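You operate a simulated robot arm through the tools that you are given. There is no shell and no other tool. Be economical: measure what you need, move in short steps, check, and stop when the job is done.

Carry out the task below with a simulated robot arm. There is one attempt and no reset: what you move stays moved.

TASK
Switch on the tester, test the green valve at 20 PSI, then unclamp it and switch off.
Fine: clamp it for the test and leave it in the socket.

It is judged by the outcome, as a careful person would: the job done as asked, and still so three seconds after it is handed in. It fails if anything else is knocked over, pushed out of place, dropped, spilled or broken.

THE ROBOT
A 6-joint arm with a two-finger parallel gripper, fixed in place. Base frame: the origin is at the foot of the arm, x ahead of it, y to its left, z up; the work surface is at about z = 900. Lengths are in mm, angles in rad, forces in N, time in s.
With the tool pointing down near the work surface it reaches from about 240 to 660 mm from the base axis. Its first joint turns from -1.152 to 1.152 rad. Payload 2.9 kg.
Tool frame: the origin (TCP) lies between the finger pads and is the grasp point; the fingertips stand 30 mm ahead of it; z points along the fingers, y is the line along which they close. The gripper opens to 110 mm. The fingers are 20 mm wide and 10 mm thick; the gripper's body (48 by 112 mm) begins 55 mm behind the TCP.
Orientation is that of the tool frame in the base frame, as [roll, pitch, yaw] about the fixed x, y, z axes, in that order (R = Rz(yaw) Ry(pitch) Rx(roll)). With the fingers straight down and closing along the base's y, the tool's x points along the base's -x, its y along +y and its z along -z.

THE INTERFACE
- The arm moves only by the tool send_rows. Its argument "series" is one flat list of numbers, 7 for each row, row after row: the shift along the tool's x, y, z in mm, then the turn, a rotation vector about the tool's x, y, z in rad, then the closure in counts, from 0 (fully open) to 255 (shut). In form: [dx, dy, dz, rx, ry, rz, grip, dx, dy, dz, rx, ry, rz, grip, ...]. A call has 1 to 8 rows; each row shifts and turns the commanded pose from where the row before left it, along the tool's axes as they then stand. A row lasts 0.2 s, in which the tool goes at most 50 mm and 0.15 rad; a call with a longer step from one row to the next is refused whole, and so is a gripper value outside its range. A pose out of reach is approached as far as the arm can. The call stops where the force on the tool passes 50 N (or 10 N more than at its start, if that is more) or the arm is blocked; 0.2 s more then pass. The fingers move at their own pace (about 108 mm/s each) and stop on an object; they squeeze with about 23 N. The grip force told is the motor's: it shows also when the fingers shut on nothing. Time passes only in rows, and 0.2 s behind the last, so rows that do not move let the fingers close. It gives the time, the measured TCP pose, the force on the tool (base axes), the opening and the grip force at its end, in the units of the frame above (readings bear some noise), and new pictures: "views" is both (left out), scene, wrist or none.
- Cameras (640 x 400 px; columns grow to the right, rows downward): "scene" is fixed at [55.3, 414.8, 1412.6]; the picture's right is [-0.93, -0.37, 0.00], its down [-0.11, 0.27, -0.96] and it looks along [0.35, -0.89, -0.29] (base axes); focal length 314 px, centre (320, 200). "wrist" rides on the gripper at [-36, 0, -57] in the tool frame; the picture's right is [0.00, -1.00, 0.00], its down [0.97, 0.00, -0.24] and it looks along [0.24, 0.00, 0.97] (tool axes); focal length 218 px, centre (320, 200).
- pixel_to_xyz(camera, pixels): there is no depth. For up to 12 entries [column, row, z] of the newest picture of that camera ("zoom" is the newest enlarged one), the place [x, y] in the base frame at which the ray of that pixel passes the height z, good to about 3 mm. No time passes.
- inspect(camera, box): a new picture of the part [left, top, right, bottom] of that camera's present view, enlarged. No time passes.
- sign_off(): hands the job in; it is judged then, once.

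Work in short steps. Measure before you move; look again where a grasp or a placing could have gone wrong, and mend it. You have 80 turns and 120 pictures in all, the two below and enlarged ones among them. Open the gripper and draw the arm clear of the work before you hand the job in, unless the task says otherwise; then end with one line.

The tools are called after "Emit:" as name(argument=value, ...) on one line, values as JSON. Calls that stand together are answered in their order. send_rows: Moves the arm, as the interface text tells. Its arguments: {"type":"object","properties":{"series":{"type":"array","items":{"type":"number"}},"views":{"type":"string","enum":["both","scene","wrist","none"]}},"required":["series"]} The other tools are called the same way: pixel_to_xyz (camera, pixels) gives the place at which the rays of pixels pass given heights; inspect (camera, box) takes an enlarged picture of a part of a camera's view; sign_off () hands the job in.

At the start:

```text
time: 0.0
tool_pos: [269.9, -248.0, 1297.7]
tcp_rot: [3.14, -0.001, 3.14]
contact_force: [0.1, -0.4, -0.1]
width: 109.9
grip_force: 0.0
```

scene: 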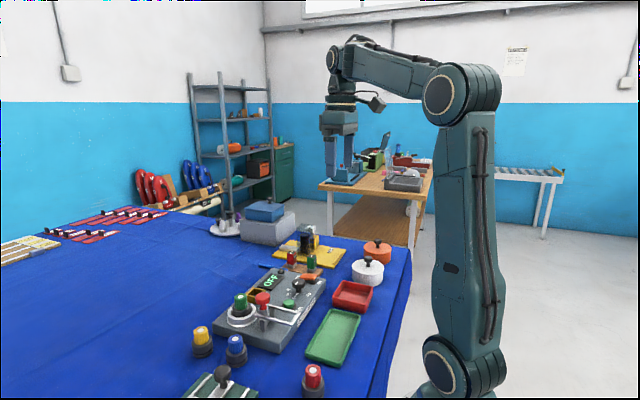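
wrist: 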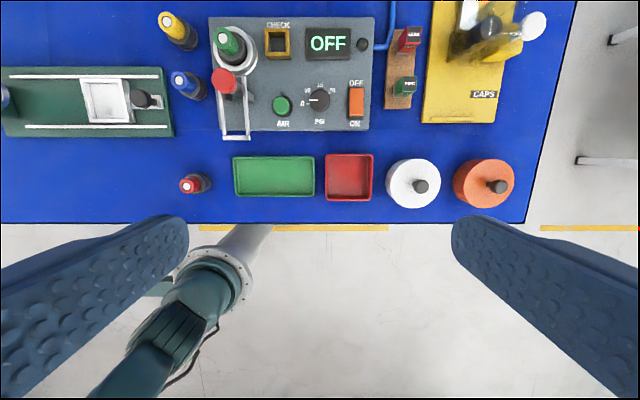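

I see the tester with display OFF, a green-capped valve in its socket at wrist (230,42), and a clamp with a red knob. I'll enlarge both views.

Emit:
inspect(camera="wrist", box=[200, 10, 380, 145])

Emit:
inspect(camera="scene", box=[180, 220, 360, 380])

```text
2.96 times, centred on (290, 78) of wrist
```

zoom: 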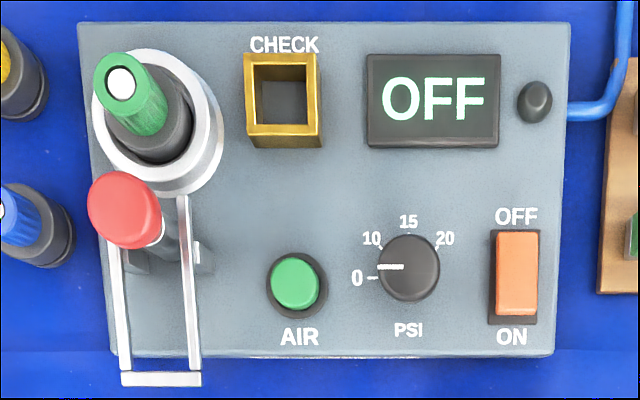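

```text
2.50 times, centred on (270, 300) of scene
```

zoom: 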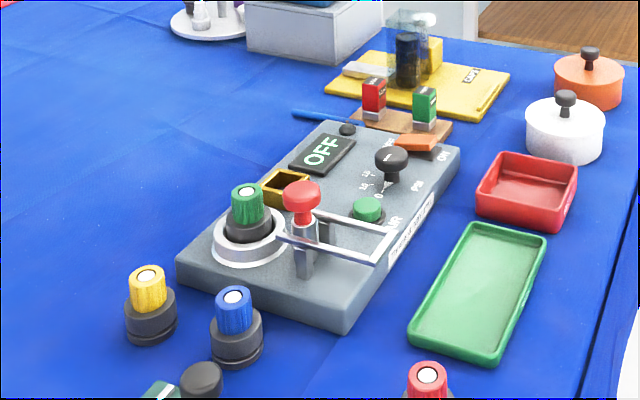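

I'll measure the main parts at plausible heights.

Emit:
pixel_to_xyz(camera="wrist", pixels=[[209, 18, 900], [209, 131, 950], [369, 130, 950], [375, 17, 950], [357, 102, 960], [320, 99, 970], [282, 105, 960], [224, 80, 1000], [228, 38, 1000], [238, 138, 970], [233, 60, 950], [235, 85, 960]])

Emit:
pixel_to_xyz(camera="scene", pixels=[[263, 299, 1000], [263, 299, 1020], [240, 297, 1000], [240, 297, 1020], [311, 261, 980], [293, 280, 980], [298, 304, 960], [290, 322, 960], [314, 278, 960], [300, 352, 900], [325, 272, 960], [292, 330, 960]])

```text
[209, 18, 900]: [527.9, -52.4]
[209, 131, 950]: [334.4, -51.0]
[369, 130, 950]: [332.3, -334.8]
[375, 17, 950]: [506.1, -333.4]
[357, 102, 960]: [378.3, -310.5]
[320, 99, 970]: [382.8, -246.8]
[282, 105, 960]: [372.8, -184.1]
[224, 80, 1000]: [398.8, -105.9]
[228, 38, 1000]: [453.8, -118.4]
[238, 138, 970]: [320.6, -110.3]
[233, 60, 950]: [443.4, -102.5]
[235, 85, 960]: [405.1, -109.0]
```

```text
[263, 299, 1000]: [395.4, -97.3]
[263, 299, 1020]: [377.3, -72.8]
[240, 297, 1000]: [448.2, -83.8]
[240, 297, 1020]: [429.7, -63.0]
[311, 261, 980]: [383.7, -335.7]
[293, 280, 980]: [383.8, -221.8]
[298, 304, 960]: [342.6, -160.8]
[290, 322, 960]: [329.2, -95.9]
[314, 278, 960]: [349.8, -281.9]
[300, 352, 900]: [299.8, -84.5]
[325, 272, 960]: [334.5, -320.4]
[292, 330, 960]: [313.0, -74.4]
```

Moving lower over the tester for a closer look before touching anything.

Emit:
send_rows(series=[-25, 15, 35, 0, 0, 0, 0, -25, 15, 35, 0, 0, 0, 0, -25, 15, 35, 0, 0, 0, 0, -25, 15, 35, 0, 0, 0, 0])

```text
time: 1.0
tool_pos: [370.9, -185.9, 1156.1]
tcp_rot: [-3.14, 0.0, 3.141]
contact_force: [-0.5, 0.0, -1.0]
width: 110.3
grip_force: 0.1
```

scene: 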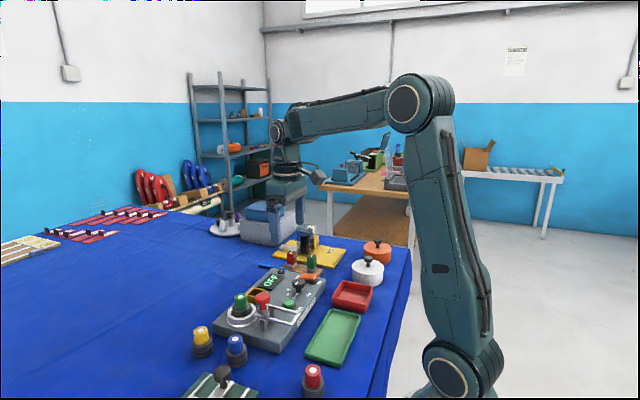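
wrist: 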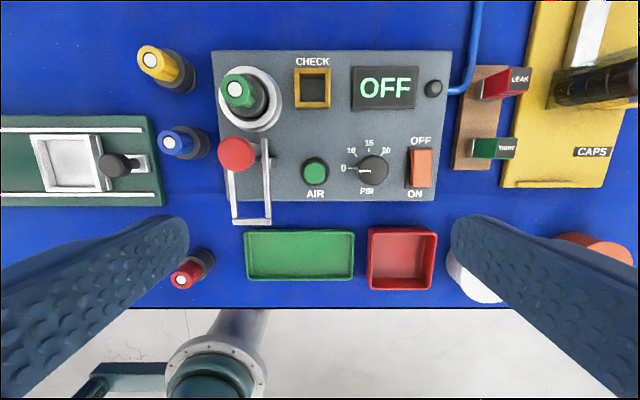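

Emit:
inspect(camera="wrist", box=[200, 45, 460, 235])

Emit:
inspect(camera="scene", box=[205, 255, 335, 355])

Emit:
pixel_to_xyz(camera="wrist", pixels=[[238, 90, 975], [235, 153, 993], [315, 170, 960], [374, 169, 975], [420, 153, 960], [420, 185, 960], [233, 222, 960], [270, 222, 960], [236, 165, 960], [212, 51, 945], [435, 200, 945], [250, 100, 945]])

```text
2.11 times, centred on (330, 140) of wrist
```

zoom: 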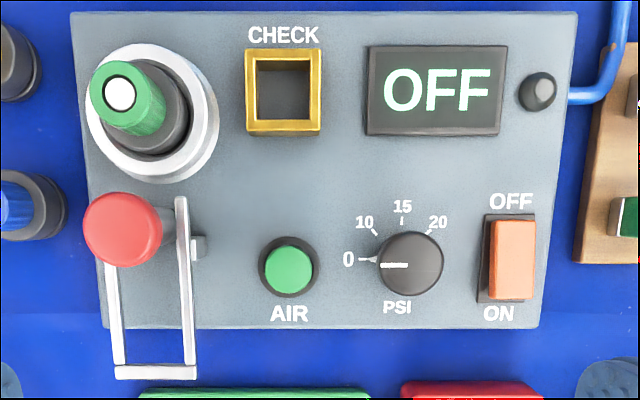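

```text
4.00 times, centred on (270, 305) of scene
```

zoom: 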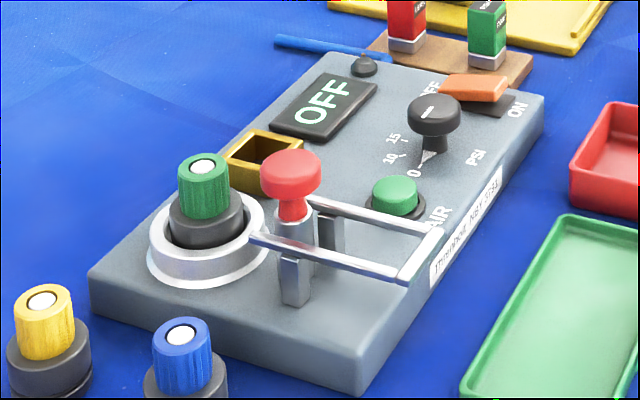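

```text
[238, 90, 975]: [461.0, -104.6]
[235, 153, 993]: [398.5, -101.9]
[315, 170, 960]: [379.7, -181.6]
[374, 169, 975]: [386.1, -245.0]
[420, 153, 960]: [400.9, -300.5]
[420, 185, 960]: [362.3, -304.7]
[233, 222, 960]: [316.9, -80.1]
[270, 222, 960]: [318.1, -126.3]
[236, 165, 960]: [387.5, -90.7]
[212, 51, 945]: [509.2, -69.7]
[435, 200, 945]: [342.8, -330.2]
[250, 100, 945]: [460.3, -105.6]
```

The clamp's mechanism is unclear; I'll tilt the wrist camera for a side look at the posts, bail and red knob.

Emit:
send_rows(series=[0, -30, 0, -0.15, 0, 0, 0, 0, -30, 0, -0.15, 0, 0, 0, 0, -30, 0, -0.15, 0, 0, 0, 0, -30, 0, -0.15, 0, 0, 0, 0, 0, 0, -0.15, 0, 0, 0, 0, 0, 0, -0.15, 0, 0, 0], views="wrist")

```text
time: 2.4
tool_pos: [306.7, -202.3, 998.8]
tcp_rot: [2.244, 0.004, 3.14]
contact_force: [1.1, -0.8, -0.3]
width: 109.9
grip_force: 0.1
out of reach, approached as far as the arm can: row 2, 3, 4, 5, 6
```

wrist: 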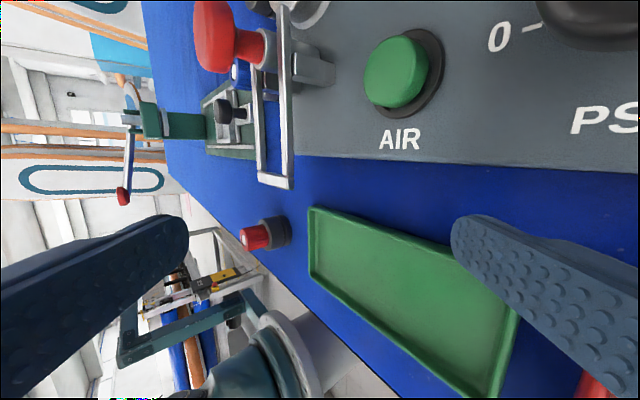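

The arm dipped low (reach limit), but without contact. Inspect this useful view, then retreat.

Emit:
inspect(camera="wrist", box=[180, 0, 360, 200])

Emit:
inspect(camera="scene", box=[205, 240, 365, 370])

```text
2.00 times, centred on (270, 100) of wrist
```

zoom: 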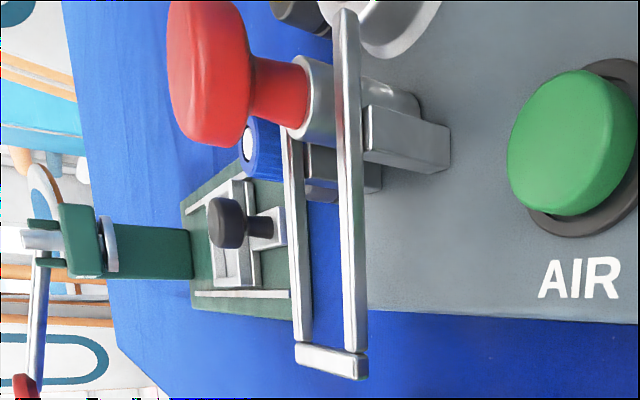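

```text
3.08 times, centred on (285, 305) of scene
```

zoom: 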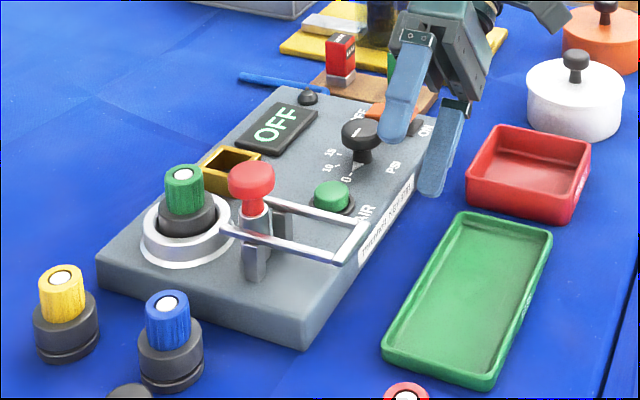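

The fork arms reach past the posts toward the socket. I'll raise and move toward +x for a better side view of the clamp.

Emit:
send_rows(series=[0, 31, -25, 0, 0, 0, 0, 0, 31, -25, 0, 0, 0, 0, -35, 0, 0, 0, 0, 0, 0, -35, 0, 0, 0, 0, 0, 0])

```text
time: 3.4
tool_pos: [350.5, -154.1, 1018.6]
tcp_rot: [2.245, 0.002, 3.14]
contact_force: [0.2, -1.3, 0.7]
width: 109.8
grip_force: 0.1
out of reach, approached as far as the arm can: row 1, 2, 3, 4
```

scene: 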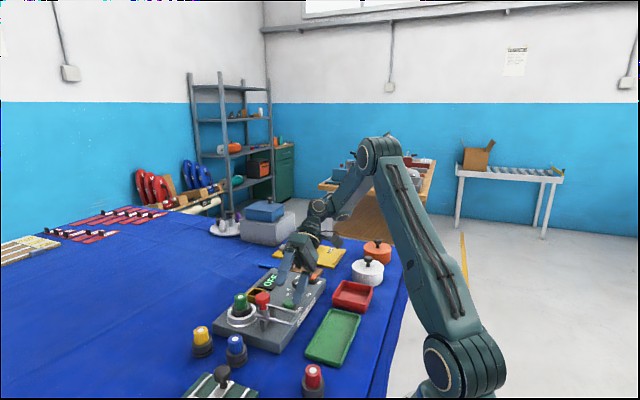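
wrist: 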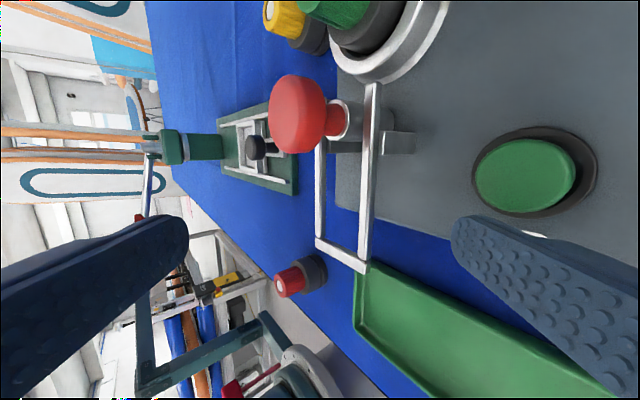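

Emit:
inspect(camera="wrist", box=[230, 0, 470, 280])

```text
1.43 times, centred on (350, 140) of wrist
```

zoom: 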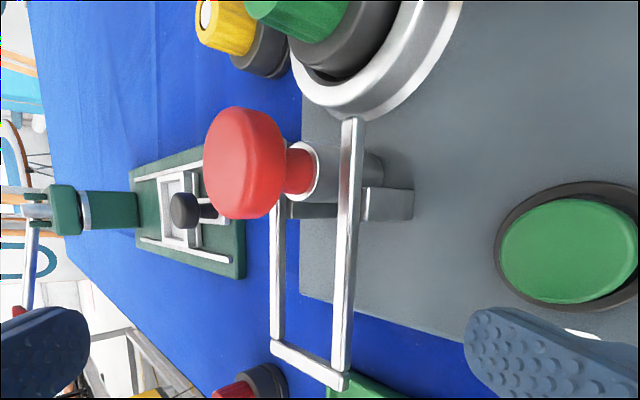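

Emit:
inspect(camera="scene", box=[238, 285, 308, 335])

Emit:
inspect(camera="wrist", box=[290, 60, 430, 170])

```text
8.00 times, centred on (273, 310) of scene
```

zoom: 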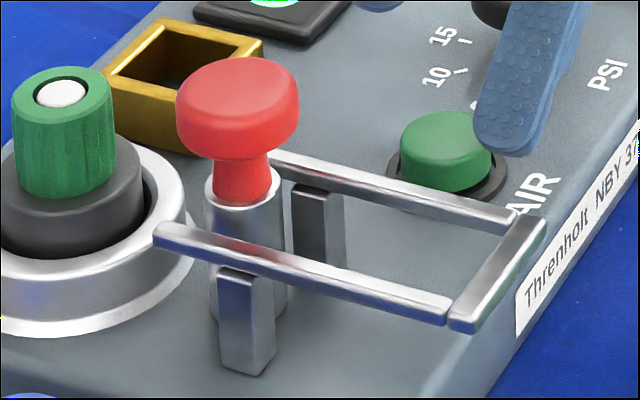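

```text
3.64 times, centred on (360, 115) of wrist
```

zoom: 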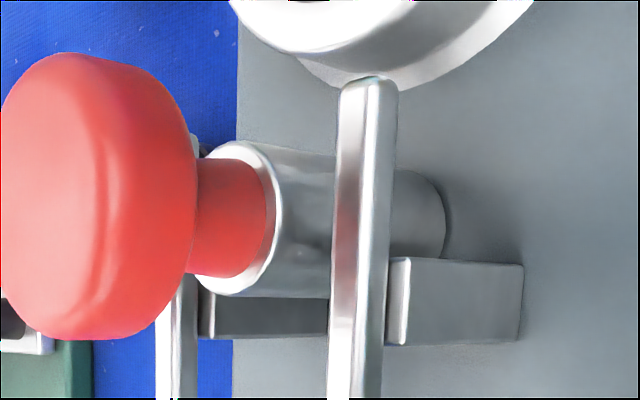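

The fork rests on two posts, and the red knob is a plunger in a fixed sleeve. I'll back out and return the tool upright, in small steps.

Emit:
send_rows(series=[0, 0, -30, 0.15, 0, 0, 0, 0, 0, -30, 0.15, 0, 0, 0], views="none")

```text
time: 4.0
tool_pos: [349.9, -199.1, 1060.1]
tcp_rot: [2.543, 0.001, -3.141]
contact_force: [-0.4, 0.0, -0.5]
width: 110.3
grip_force: 0.0
```

Emit:
send_rows(series=[0, 0, -15, 0.15, 0, 0, 0, 0, 0, -15, 0.15, 0, 0, 0, 0, 0, -15, 0.15, 0, 0, 0, 0, 0, -15, 0.15, 0, 0, 255, 0, -20, 0, 0, 0, 0, 255, 0, -20, 0, 0, 0, 0, 255])

```text
time: 5.4
tool_pos: [350.3, -260.9, 1113.9]
tcp_rot: [3.141, -0.001, -3.139]
contact_force: [-0.2, -0.4, 0.9]
width: 0.0
grip_force: 22.7
```

scene: 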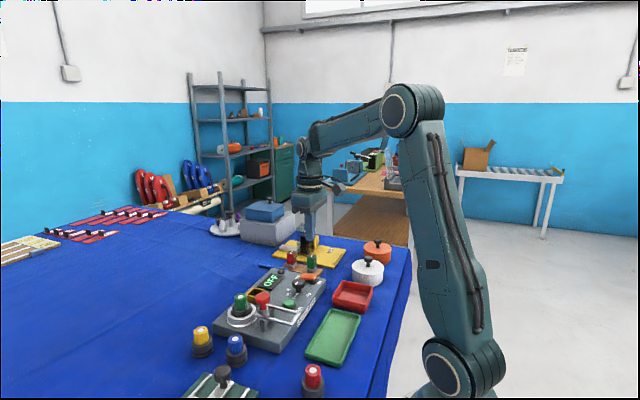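
wrist: 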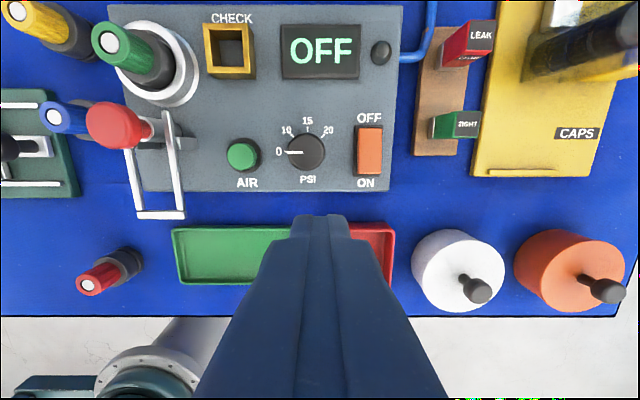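

Emit:
inspect(camera="scene", box=[280, 260, 336, 300])

Emit:
inspect(camera="wrist", box=[220, 90, 400, 200])

Emit:
pixel_to_xyz(camera="wrist", pixels=[[369, 128, 955], [369, 175, 955], [242, 154, 955], [304, 151, 975], [389, 191, 940], [389, 191, 930]])

```text
10.00 times, centred on (308, 280) of scene
```

zoom: 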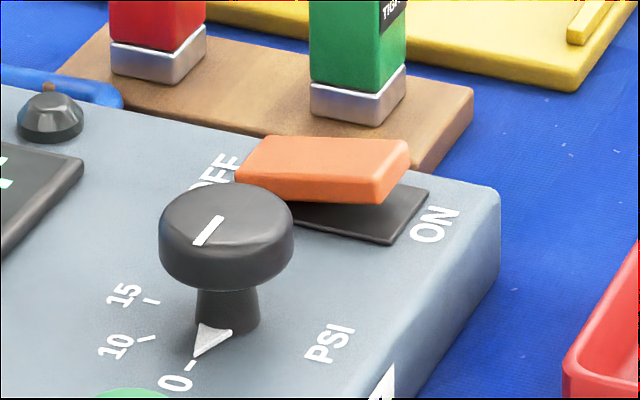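

```text
3.56 times, centred on (310, 145) of wrist
```

zoom: 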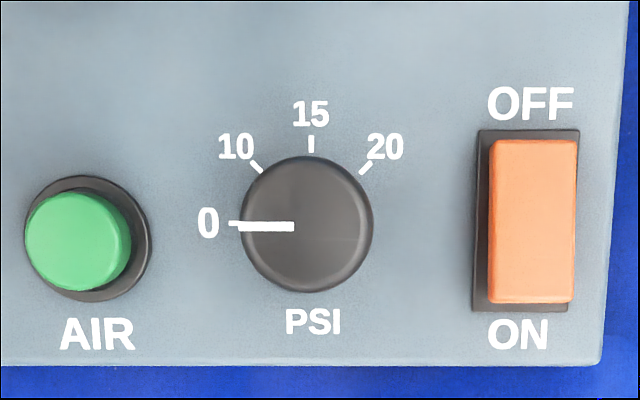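

```text
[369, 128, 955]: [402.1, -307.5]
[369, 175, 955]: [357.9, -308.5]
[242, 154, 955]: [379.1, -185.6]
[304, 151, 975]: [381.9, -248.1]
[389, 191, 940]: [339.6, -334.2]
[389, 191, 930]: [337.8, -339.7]
```

Emit:
pixel_to_xyz(camera="scene", pixels=[[316.8, 276, 950], [316.8, 276, 960], [316.8, 276, 970], [298.5, 282, 970], [298.5, 282, 980], [298.5, 282, 990], [291.5, 299.5, 950], [291.5, 299.5, 960]])

Emit:
pixel_to_xyz(camera="wrist", pixels=[[382, 175, 950], [382, 175, 960], [382, 175, 970]])

```text
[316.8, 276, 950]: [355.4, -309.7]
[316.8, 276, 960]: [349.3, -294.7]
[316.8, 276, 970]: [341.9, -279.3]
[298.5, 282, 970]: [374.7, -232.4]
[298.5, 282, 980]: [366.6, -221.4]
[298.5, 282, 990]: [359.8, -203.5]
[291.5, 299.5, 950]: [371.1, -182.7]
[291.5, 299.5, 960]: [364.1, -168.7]
```

```text
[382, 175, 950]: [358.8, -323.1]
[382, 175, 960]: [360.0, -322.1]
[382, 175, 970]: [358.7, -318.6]
```

Rocker's ON end is around (365,-307), top z≈948. I go above it with shut fingers and descend to just above.

Emit:
send_rows(series=[-7, -23, 10, 0, 0, 0, 255, -6, -23, 30, 0, 0, 0, 255, 0, 0, 40, 0, 0, 0, 255, 0, 0, 40, 0, 0, 0, 255])

```text
time: 6.4
tool_pos: [363.5, -308.3, 992.9]
tcp_rot: [-3.141, -0.001, -3.141]
contact_force: [0.2, 0.8, -0.2]
width: 0.0
grip_force: 23.6
```

scene: 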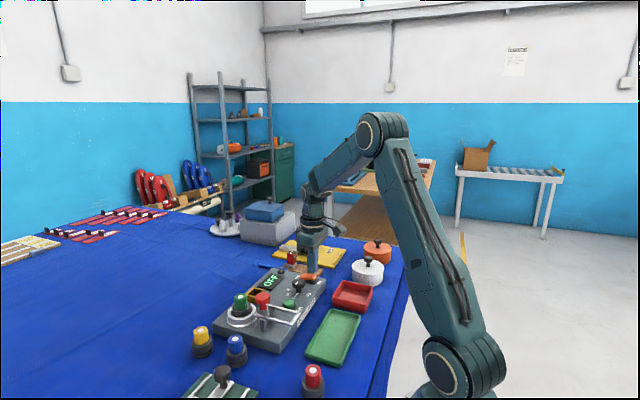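
wrist: 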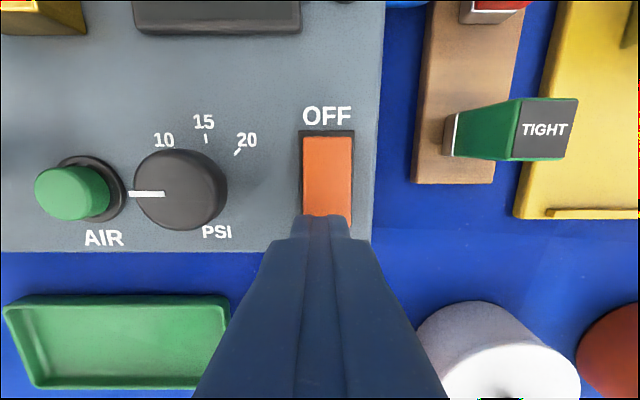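

Fingertips sit over the ON end. Pressing down.

Emit:
send_rows(series=[0, 0, 6, 0, 0, 0, 255, 0, 0, 5, 0, 0, 0, 255, 0, 0, 5, 0, 0, 0, 255, 0, 0, 5, 0, 0, 0, 255, 0, 0, 4, 0, 0, 0, 255])

```text
time: 7.8
tool_pos: [363.2, -307.6, 973.9]
tcp_rot: [-3.139, 0.001, -3.141]
contact_force: [-4.0, 0.8, 7.1]
width: 0.2
grip_force: 23.1
stopped in row 5: the force on the tool passed its limit (the readings are from after the stop); the commanded pose is now the measured one
```

scene: 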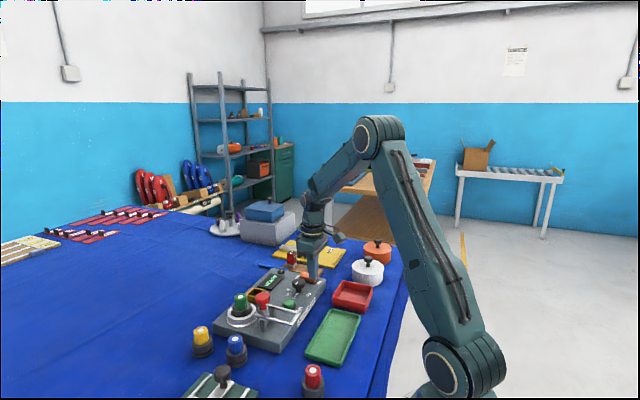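
wrist: 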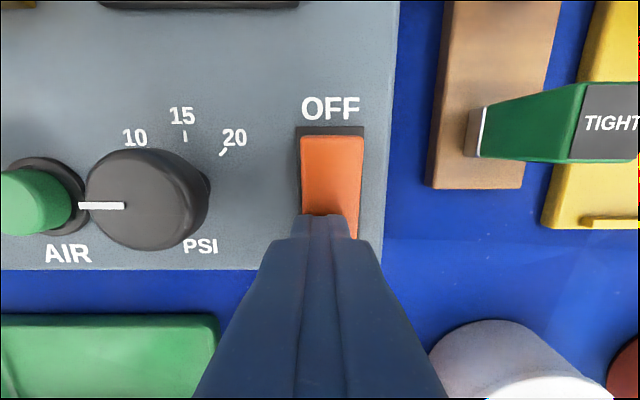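

Rocker seems flipped. I rise 80 mm and move back to read the display.

Emit:
send_rows(series=[0, 0, -20, 0, 0, 0, 255, 0, 10, -40, 0, 0, 0, 255, 0, 30, -40, 0, 0, 0, 255, 0, 30, -20, 0, 0, 0, 150])

Emit:
inspect(camera="scene", box=[225, 255, 335, 330])

```text
time: 8.8
tool_pos: [362.9, -239.9, 1093.5]
tcp_rot: [-3.141, 0.002, 3.141]
contact_force: [-0.1, 0.1, 0.1]
width: 45.4
grip_force: 0.1
```

scene: 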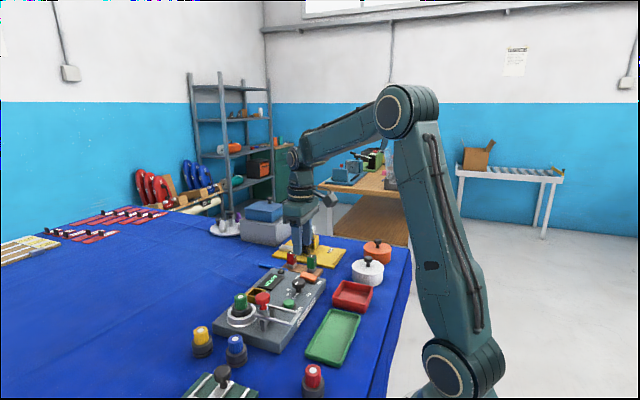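
wrist: 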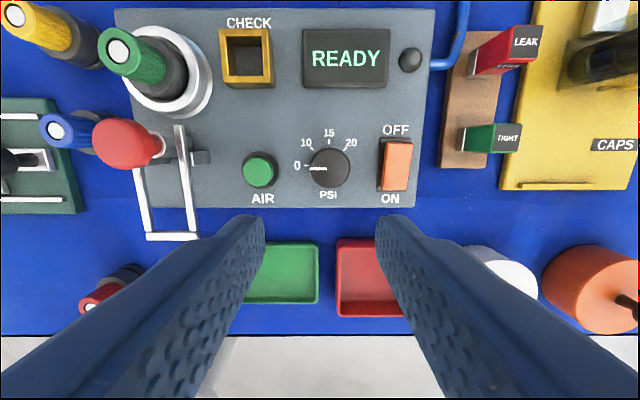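

```text
5.33 times, centred on (280, 292) of scene
```

zoom: 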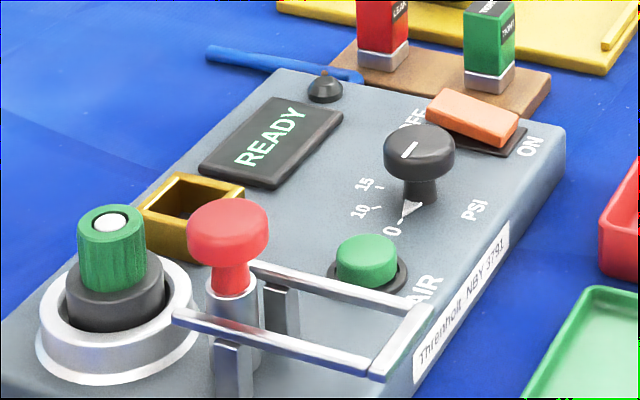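

Display: READY. For the clamp, I'll try a gentle push down on the red knob (harmless if fixed). Locating it precisely.

Emit:
pixel_to_xyz(camera="wrist", pixels=[[120, 143, 980], [120, 143, 990], [120, 143, 1000], [178, 128, 960], [150, 237, 960], [192, 237, 960]])

Emit:
pixel_to_xyz(camera="scene", pixels=[[262.4, 296, 980], [262.4, 296, 990], [262.4, 296, 1000], [241, 295.5, 970], [241, 295.5, 980], [241, 295.5, 990]])

```text
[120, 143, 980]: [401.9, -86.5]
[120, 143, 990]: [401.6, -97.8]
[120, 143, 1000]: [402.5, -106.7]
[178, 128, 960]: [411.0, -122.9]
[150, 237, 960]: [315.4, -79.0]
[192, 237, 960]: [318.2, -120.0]
```

```text
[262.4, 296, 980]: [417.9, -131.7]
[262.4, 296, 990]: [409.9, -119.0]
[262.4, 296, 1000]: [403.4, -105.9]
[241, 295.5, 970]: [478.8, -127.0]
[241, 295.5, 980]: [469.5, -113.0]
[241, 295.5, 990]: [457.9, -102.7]
```

Emit:
send_rows(series=[-10, 34, 0, 0, 0, 0, 255, -10, 34, 0, 0, 0, 0, 255, -10, 34, 0, 0, 0, 0, 255, -9, 33, 0, 0, 0, 0, 255, 0, 0, 25, 0, 0, 0, 255, 0, 0, 26, 0, 0, 0, 255])

```text
time: 10.2
tool_pos: [400.4, -102.5, 1041.1]
tcp_rot: [-3.139, 0.002, 3.138]
contact_force: [0.4, -0.6, -0.7]
width: 0.1
grip_force: 22.6
```

scene: 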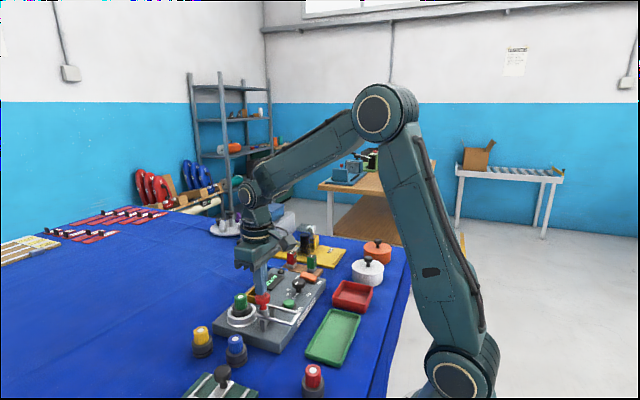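
wrist: 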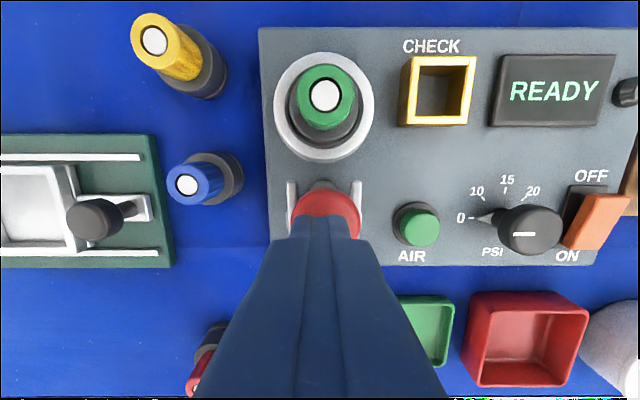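

Fingertips are centred over the red knob. Press gently.

Emit:
send_rows(series=[0, 0, 5, 0, 0, 0, 255, 0, 0, 5, 0, 0, 0, 255, 0, 0, 5, 0, 0, 0, 255, 0, 0, 5, 0, 0, 0, 255, 0, 0, 5, 0, 0, 0, 255, 0, 0, 5, 0, 0, 0, 255])

Emit:
inspect(camera="scene", box=[225, 275, 315, 340])

```text
time: 11.0
tool_pos: [402.7, -104.2, 1033.4]
tcp_rot: [-3.138, 0.01, 3.137]
contact_force: [-0.8, 0.4, 3.5]
width: 0.0
grip_force: 22.9
stopped in row 4: the force on the tool passed its limit (the readings are from after the stop); the commanded pose is now the measured one
```

scene: 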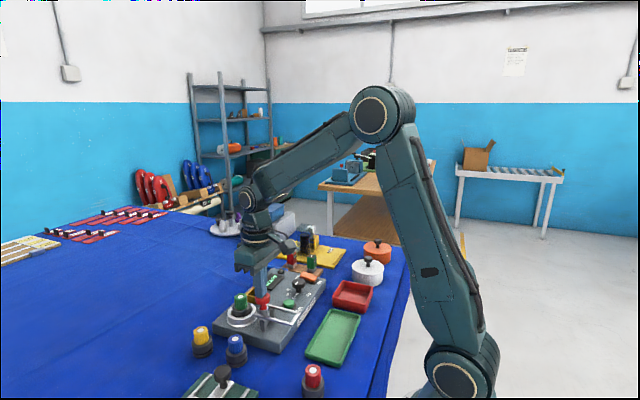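
wrist: 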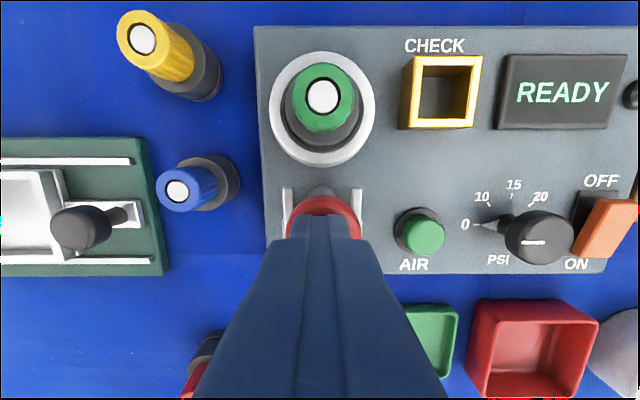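

```text
6.15 times, centred on (270, 308) of scene
```

zoom: 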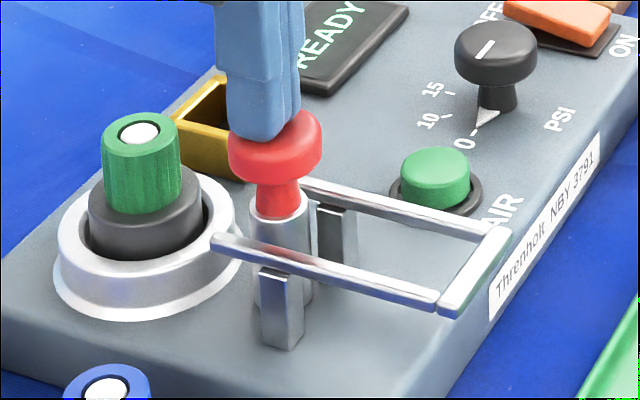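

The knob is solid under a push, so it isn't a push plunger. I'll rise, open the fingers and look straight down at the clamp.

Emit:
send_rows(series=[0, 0, -30, 0, 0, 0, 255, 0, 0, -40, 0, 0, 0, 0, 15, 0, 0, 0, 0, 0, 0, 15, 0, 0, 0, 0, 0, 0], views="wrist")

Emit:
inspect(camera="wrist", box=[240, 70, 400, 240])

```text
time: 12.0
tool_pos: [372.9, -99.9, 1100.4]
tcp_rot: [-3.139, 0.009, 3.139]
contact_force: [0.2, -0.1, 0.8]
width: 110.3
grip_force: 0.0
```

wrist: 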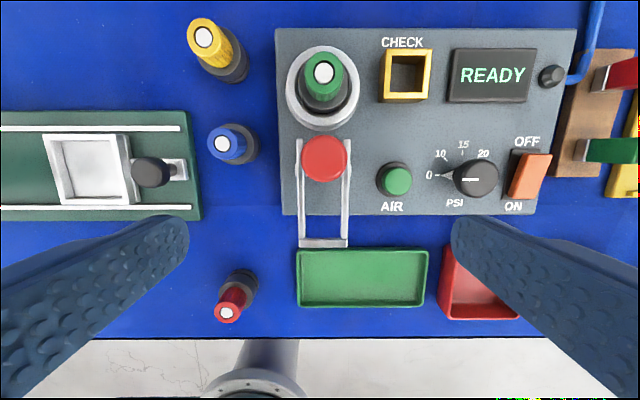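

```text
2.35 times, centred on (320, 155) of wrist
```

zoom: 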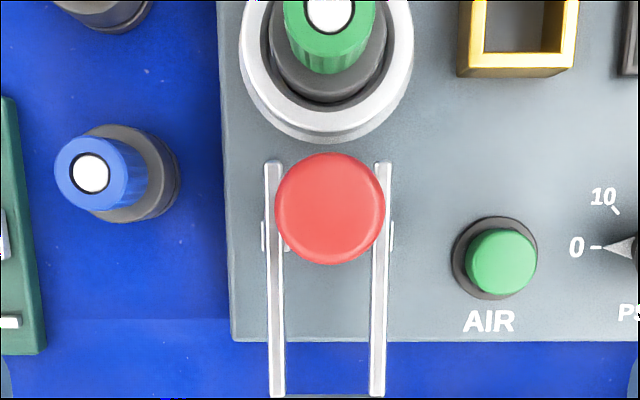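

I'll pitch the camera to look toward +x at the clamp from the robot side.

Emit:
send_rows(series=[20, 0, 0, 0, -0.15, 0, 0, 20, 0, 0, 0, -0.15, 0, 0, 20, 0, 0, 0, -0.15, 0, 0, 20, 0, 0, 0, -0.15, 0, 0], views="wrist")

Emit:
inspect(camera="wrist", box=[240, 100, 400, 300])

```text
time: 13.0
tool_pos: [295.9, -102.7, 1083.5]
tcp_rot: [-3.135, 0.613, -3.14]
contact_force: [-0.5, 0.4, -0.2]
width: 110.1
grip_force: 0.0
```

wrist: 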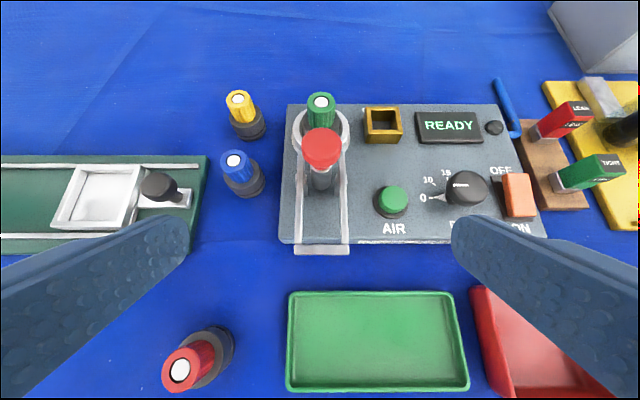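

```text
2.00 times, centred on (320, 200) of wrist
```

zoom: 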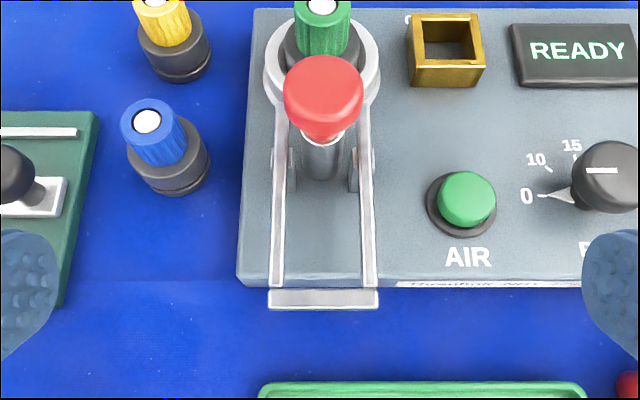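

Emit:
inspect(camera="wrist", box=[285, 115, 365, 265])

Emit:
inspect(camera="wrist", box=[290, 140, 354, 200])

```text
2.67 times, centred on (325, 190) of wrist
```

zoom: 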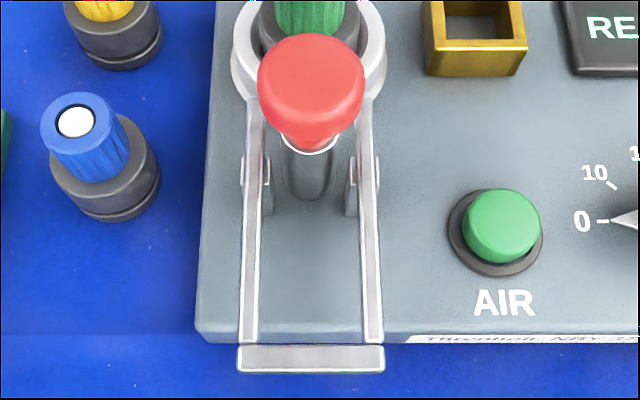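

```text
6.67 times, centred on (322, 170) of wrist
```

zoom: 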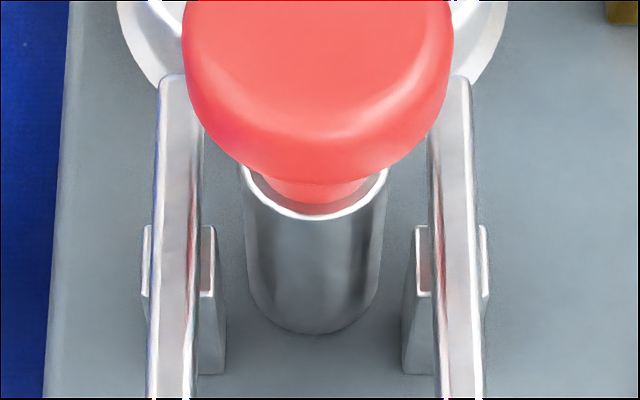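

The fork arms ride on top of guide posts; inner gap (~34 mm) fits the green stem but not the black shoulder, so it likely slides or swings via its crossbar. I'll re-level the tool, then yaw 90° to pinch the crossbar.

Emit:
send_rows(series=[0, 0, 0, 0, 0.15, 0, 60, 0, 0, 0, 0, 0.15, 0, 60, 0, 0, 0, 0, 0.15, 0, 60, 0, 0, 0, 0, 0.15, 0, 100, 0, 0, 0, 0, 0, 0.15, 150, 0, 0, 0, 0, 0, 0.15, 150, 0, 0, 0, 0, 0, 0.15, 150, 0, 0, 0, 0, 0, 0.15, 150], views="none")

Emit:
send_rows(series=[0, 0, 0, 0, 0, 0.15, 150, 0, 0, 0, 0, 0, 0.15, 150, 0, 0, 0, 0, 0, 0.15, 150, 0, 0, 0, 0, 0, 0.15, 150, 0, 0, 0, 0, 0, 0.15, 150, 0, 0, 0, 0, 0, 0.15, 150, 0, 0, 0, 0, 0, 0.07, 150], views="wrist")

```text
time: 14.8
tool_pos: [293.5, -103.8, 1082.6]
tcp_rot: [3.139, 0.008, 2.538]
contact_force: [-0.3, -0.3, 0.3]
width: 45.4
grip_force: 0.0
```

```text
time: 16.4
tool_pos: [294.0, -103.3, 1083.4]
tcp_rot: [3.132, 0.003, 1.568]
contact_force: [-0.2, -0.4, 0.5]
width: 45.4
grip_force: 0.0
```

wrist: 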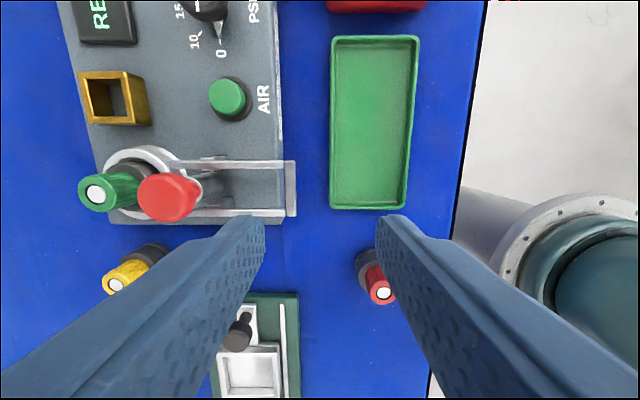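

Emit:
pixel_to_xyz(camera="wrist", pixels=[[284, 188, 964], [296, 188, 964], [290, 161, 964], [290, 214, 964], [278, 200, 940]])

Emit:
pixel_to_xyz(camera="scene", pixels=[[298, 314, 955], [298, 314, 960], [298, 314, 965], [298, 314, 970], [292, 325.5, 960], [292, 325.5, 970]])

```text
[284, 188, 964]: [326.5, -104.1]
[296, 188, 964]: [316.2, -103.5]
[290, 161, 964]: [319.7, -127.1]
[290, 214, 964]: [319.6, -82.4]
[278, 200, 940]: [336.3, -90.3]
```

```text
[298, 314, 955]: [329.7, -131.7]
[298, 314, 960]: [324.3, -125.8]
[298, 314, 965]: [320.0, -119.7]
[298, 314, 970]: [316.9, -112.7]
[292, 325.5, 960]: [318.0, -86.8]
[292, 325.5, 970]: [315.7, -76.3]
```

Crossbar centre ≈ (321,-104, 963). Move above it and descend to z≈1000.

Emit:
send_rows(series=[0, 14, 0, 0, 0, 0, 150, -1, 13, 20, 0, 0, 0, 150, 0, 0, 30, 0, 0, 0, 150, 0, 0, 30, 0, 0, 0, 150])

Emit:
inspect(camera="scene", box=[240, 270, 340, 340])

```text
time: 17.4
tool_pos: [322.3, -106.1, 1003.4]
tcp_rot: [3.133, 0.004, 1.57]
contact_force: [-0.6, 1.3, 0.5]
width: 45.1
grip_force: 0.1
```

scene: 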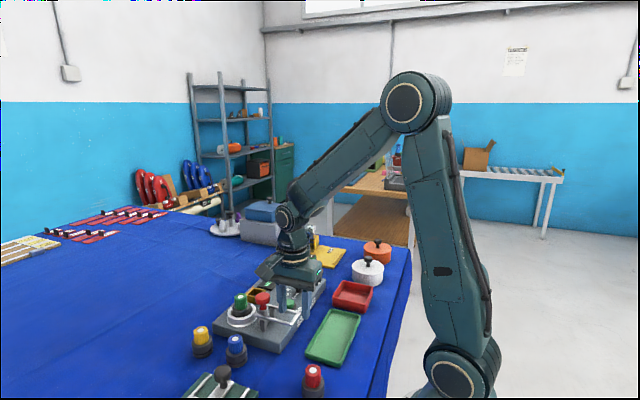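
wrist: 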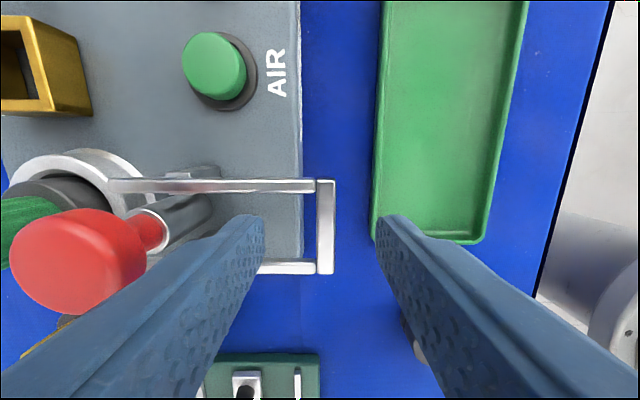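

```text
5.71 times, centred on (290, 305) of scene
```

zoom: 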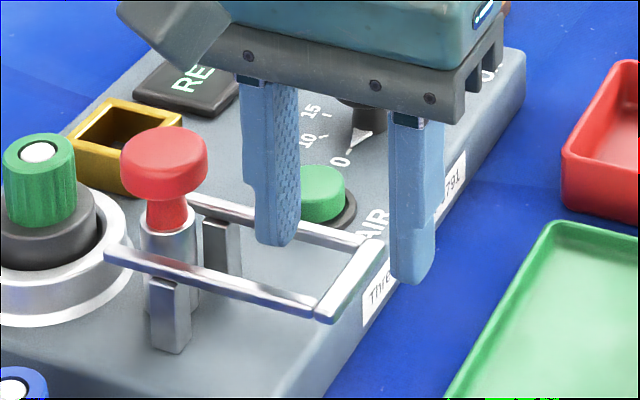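

Fingers straddle the crossbar. Descend 20 mm and close.

Emit:
send_rows(series=[0, 0, 10, 0, 0, 0, 150, 0, 0, 10, 0, 0, 0, 150, 0, 0, 0, 0, 0, 0, 220, 0, 0, 0, 0, 0, 0, 255, 0, 0, 0, 0, 0, 0, 255])

Emit:
inspect(camera="scene", box=[240, 270, 340, 340])

```text
time: 18.6
tool_pos: [322.6, -105.8, 984.0]
tcp_rot: [3.136, 0.002, 1.571]
contact_force: [1.2, -0.2, -4.8]
width: 8.2
grip_force: 45.6
```

scene: 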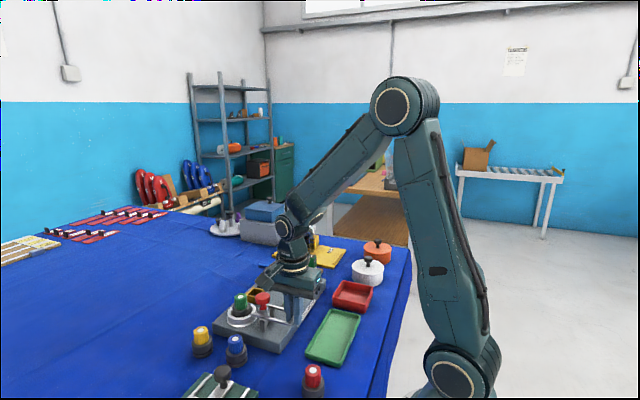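
wrist: 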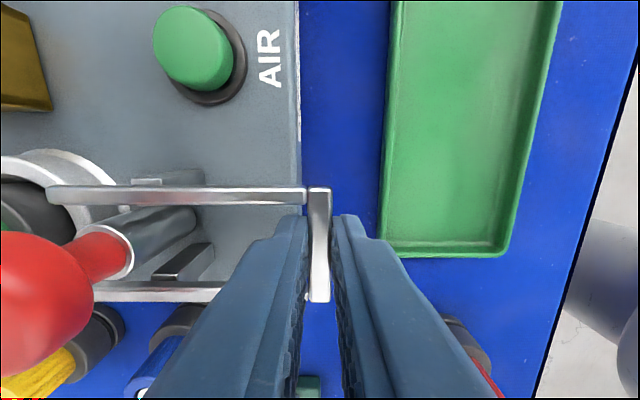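

```text
5.71 times, centred on (290, 305) of scene
```

zoom: 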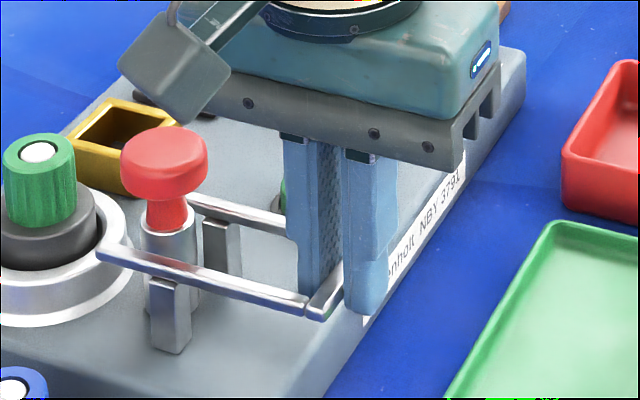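

Closing nudged the whole fork ~2 mm toward the valve (arm end moved from 106 to 98 in the zoom), so it slides. Push it +x 15 mm in small steps.

Emit:
send_rows(series=[0, 5, 0, 0, 0, 0, 255, 0, 5, 0, 0, 0, 0, 255, 0, 5, 0, 0, 0, 0, 255], views="none")

Emit:
inspect(camera="scene", box=[225, 270, 325, 340])

```text
time: 19.4
tool_pos: [338.4, -105.2, 984.0]
tcp_rot: [3.134, 0.006, 1.569]
contact_force: [-0.7, -16.6, -24.4]
width: 8.1
grip_force: 44.8
```

```text
5.71 times, centred on (275, 305) of scene
```

zoom: 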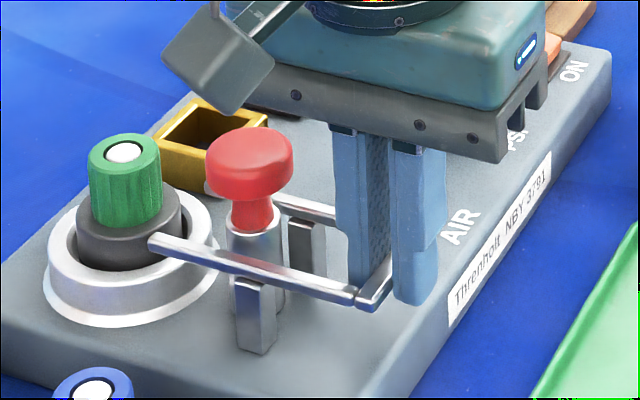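

Emit:
send_rows(series=[0, 0, 0, 0, 0, 0, 255])

Emit:
inspect(camera="wrist", box=[0, 130, 340, 380])

```text
time: 19.8
tool_pos: [339.2, -105.8, 983.7]
tcp_rot: [3.135, 0.005, 1.568]
contact_force: [-0.4, -18.2, -25.3]
width: 7.9
grip_force: 44.9
```

scene: 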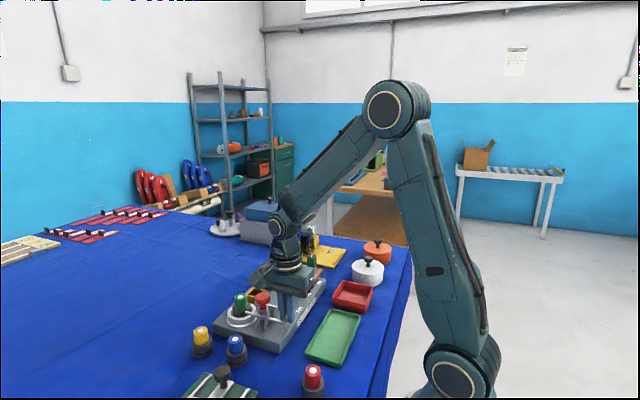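
wrist: 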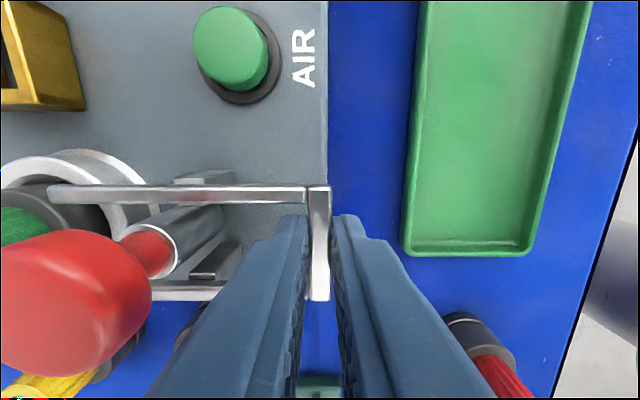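

```text
1.60 times, centred on (170, 255) of wrist
```

zoom: 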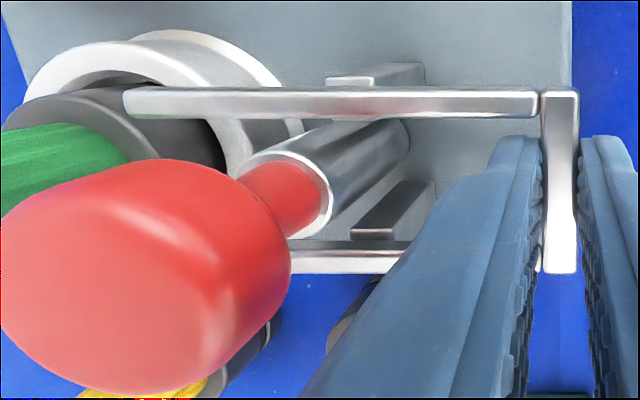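

The fork slides while the plunger stays put. The inner finger would hit the sleeve further on, so I'll release, and push from behind with shut fingers.

Emit:
send_rows(series=[0, 0, 0, 0, 0, 0, 180, 0, 0, 0, 0, 0, 0, 180, 0, 0, -40, 0, 0, 0, 180, 0, -35, 0, 0, 0, 0, 255, 0, 0, 20, 0, 0, 0, 255, 0, 0, 18, 0, 0, 0, 255])

```text
time: 21.2
tool_pos: [302.3, -102.9, 985.6]
tcp_rot: [3.133, 0.003, 1.57]
contact_force: [-0.3, 0.7, 0.0]
width: 0.0
grip_force: 23.0
```

scene: 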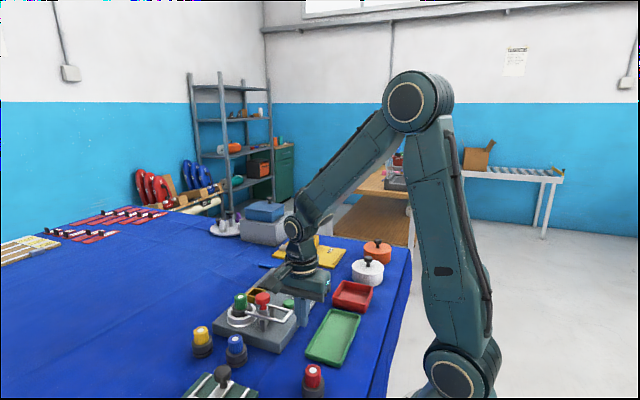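
wrist: 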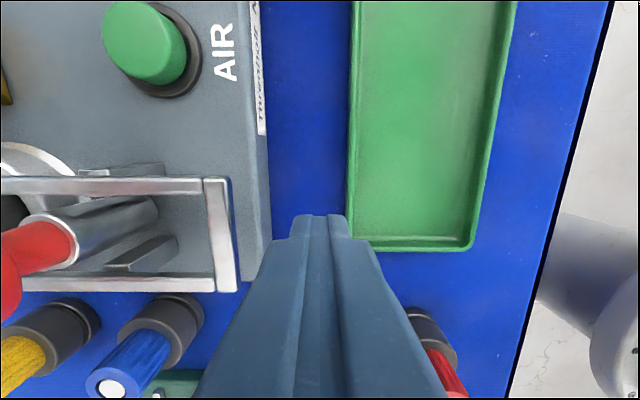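

Aligned behind the crossbar. Push +x.

Emit:
send_rows(series=[0, 10, 2, 0, 0, 0, 255, 0, 8, 0, 0, 0, 0, 255, 0, 6, 0, 0, 0, 0, 255, 0, 6, 0, 0, 0, 0, 255, 0, 6, 0, 0, 0, 0, 255, 0, 6, 0, 0, 0, 0, 255])

Emit:
inspect(camera="scene", box=[215, 270, 315, 340])

```text
time: 22.6
tool_pos: [346.1, -104.6, 984.7]
tcp_rot: [3.132, 0.003, 1.571]
contact_force: [-0.3, -0.3, -0.5]
width: 0.1
grip_force: 22.5
```

scene: 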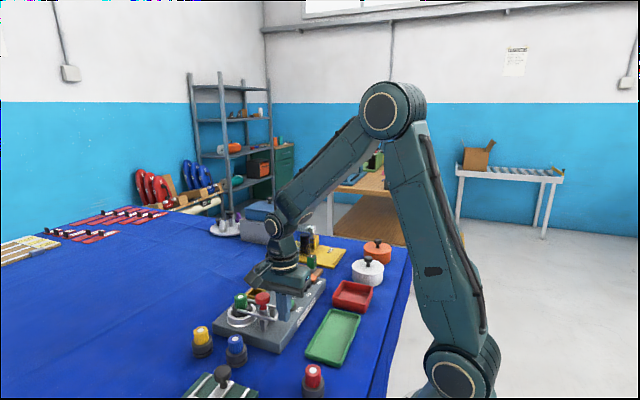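
wrist: 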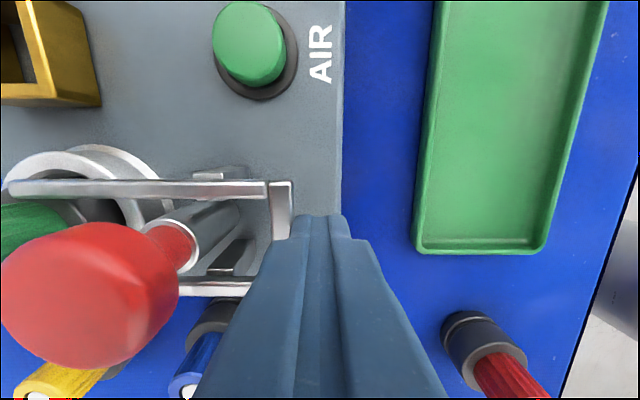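

```text
5.71 times, centred on (265, 305) of scene
```

zoom: 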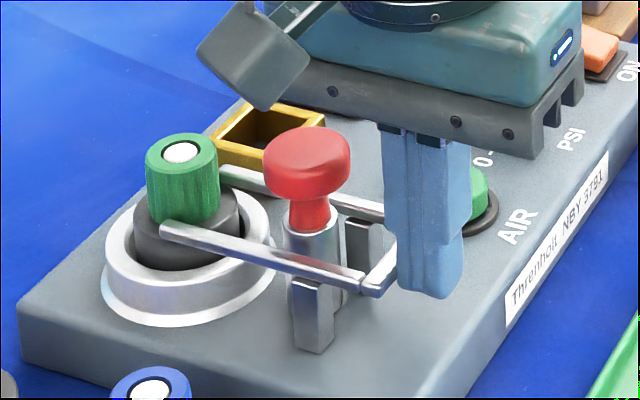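

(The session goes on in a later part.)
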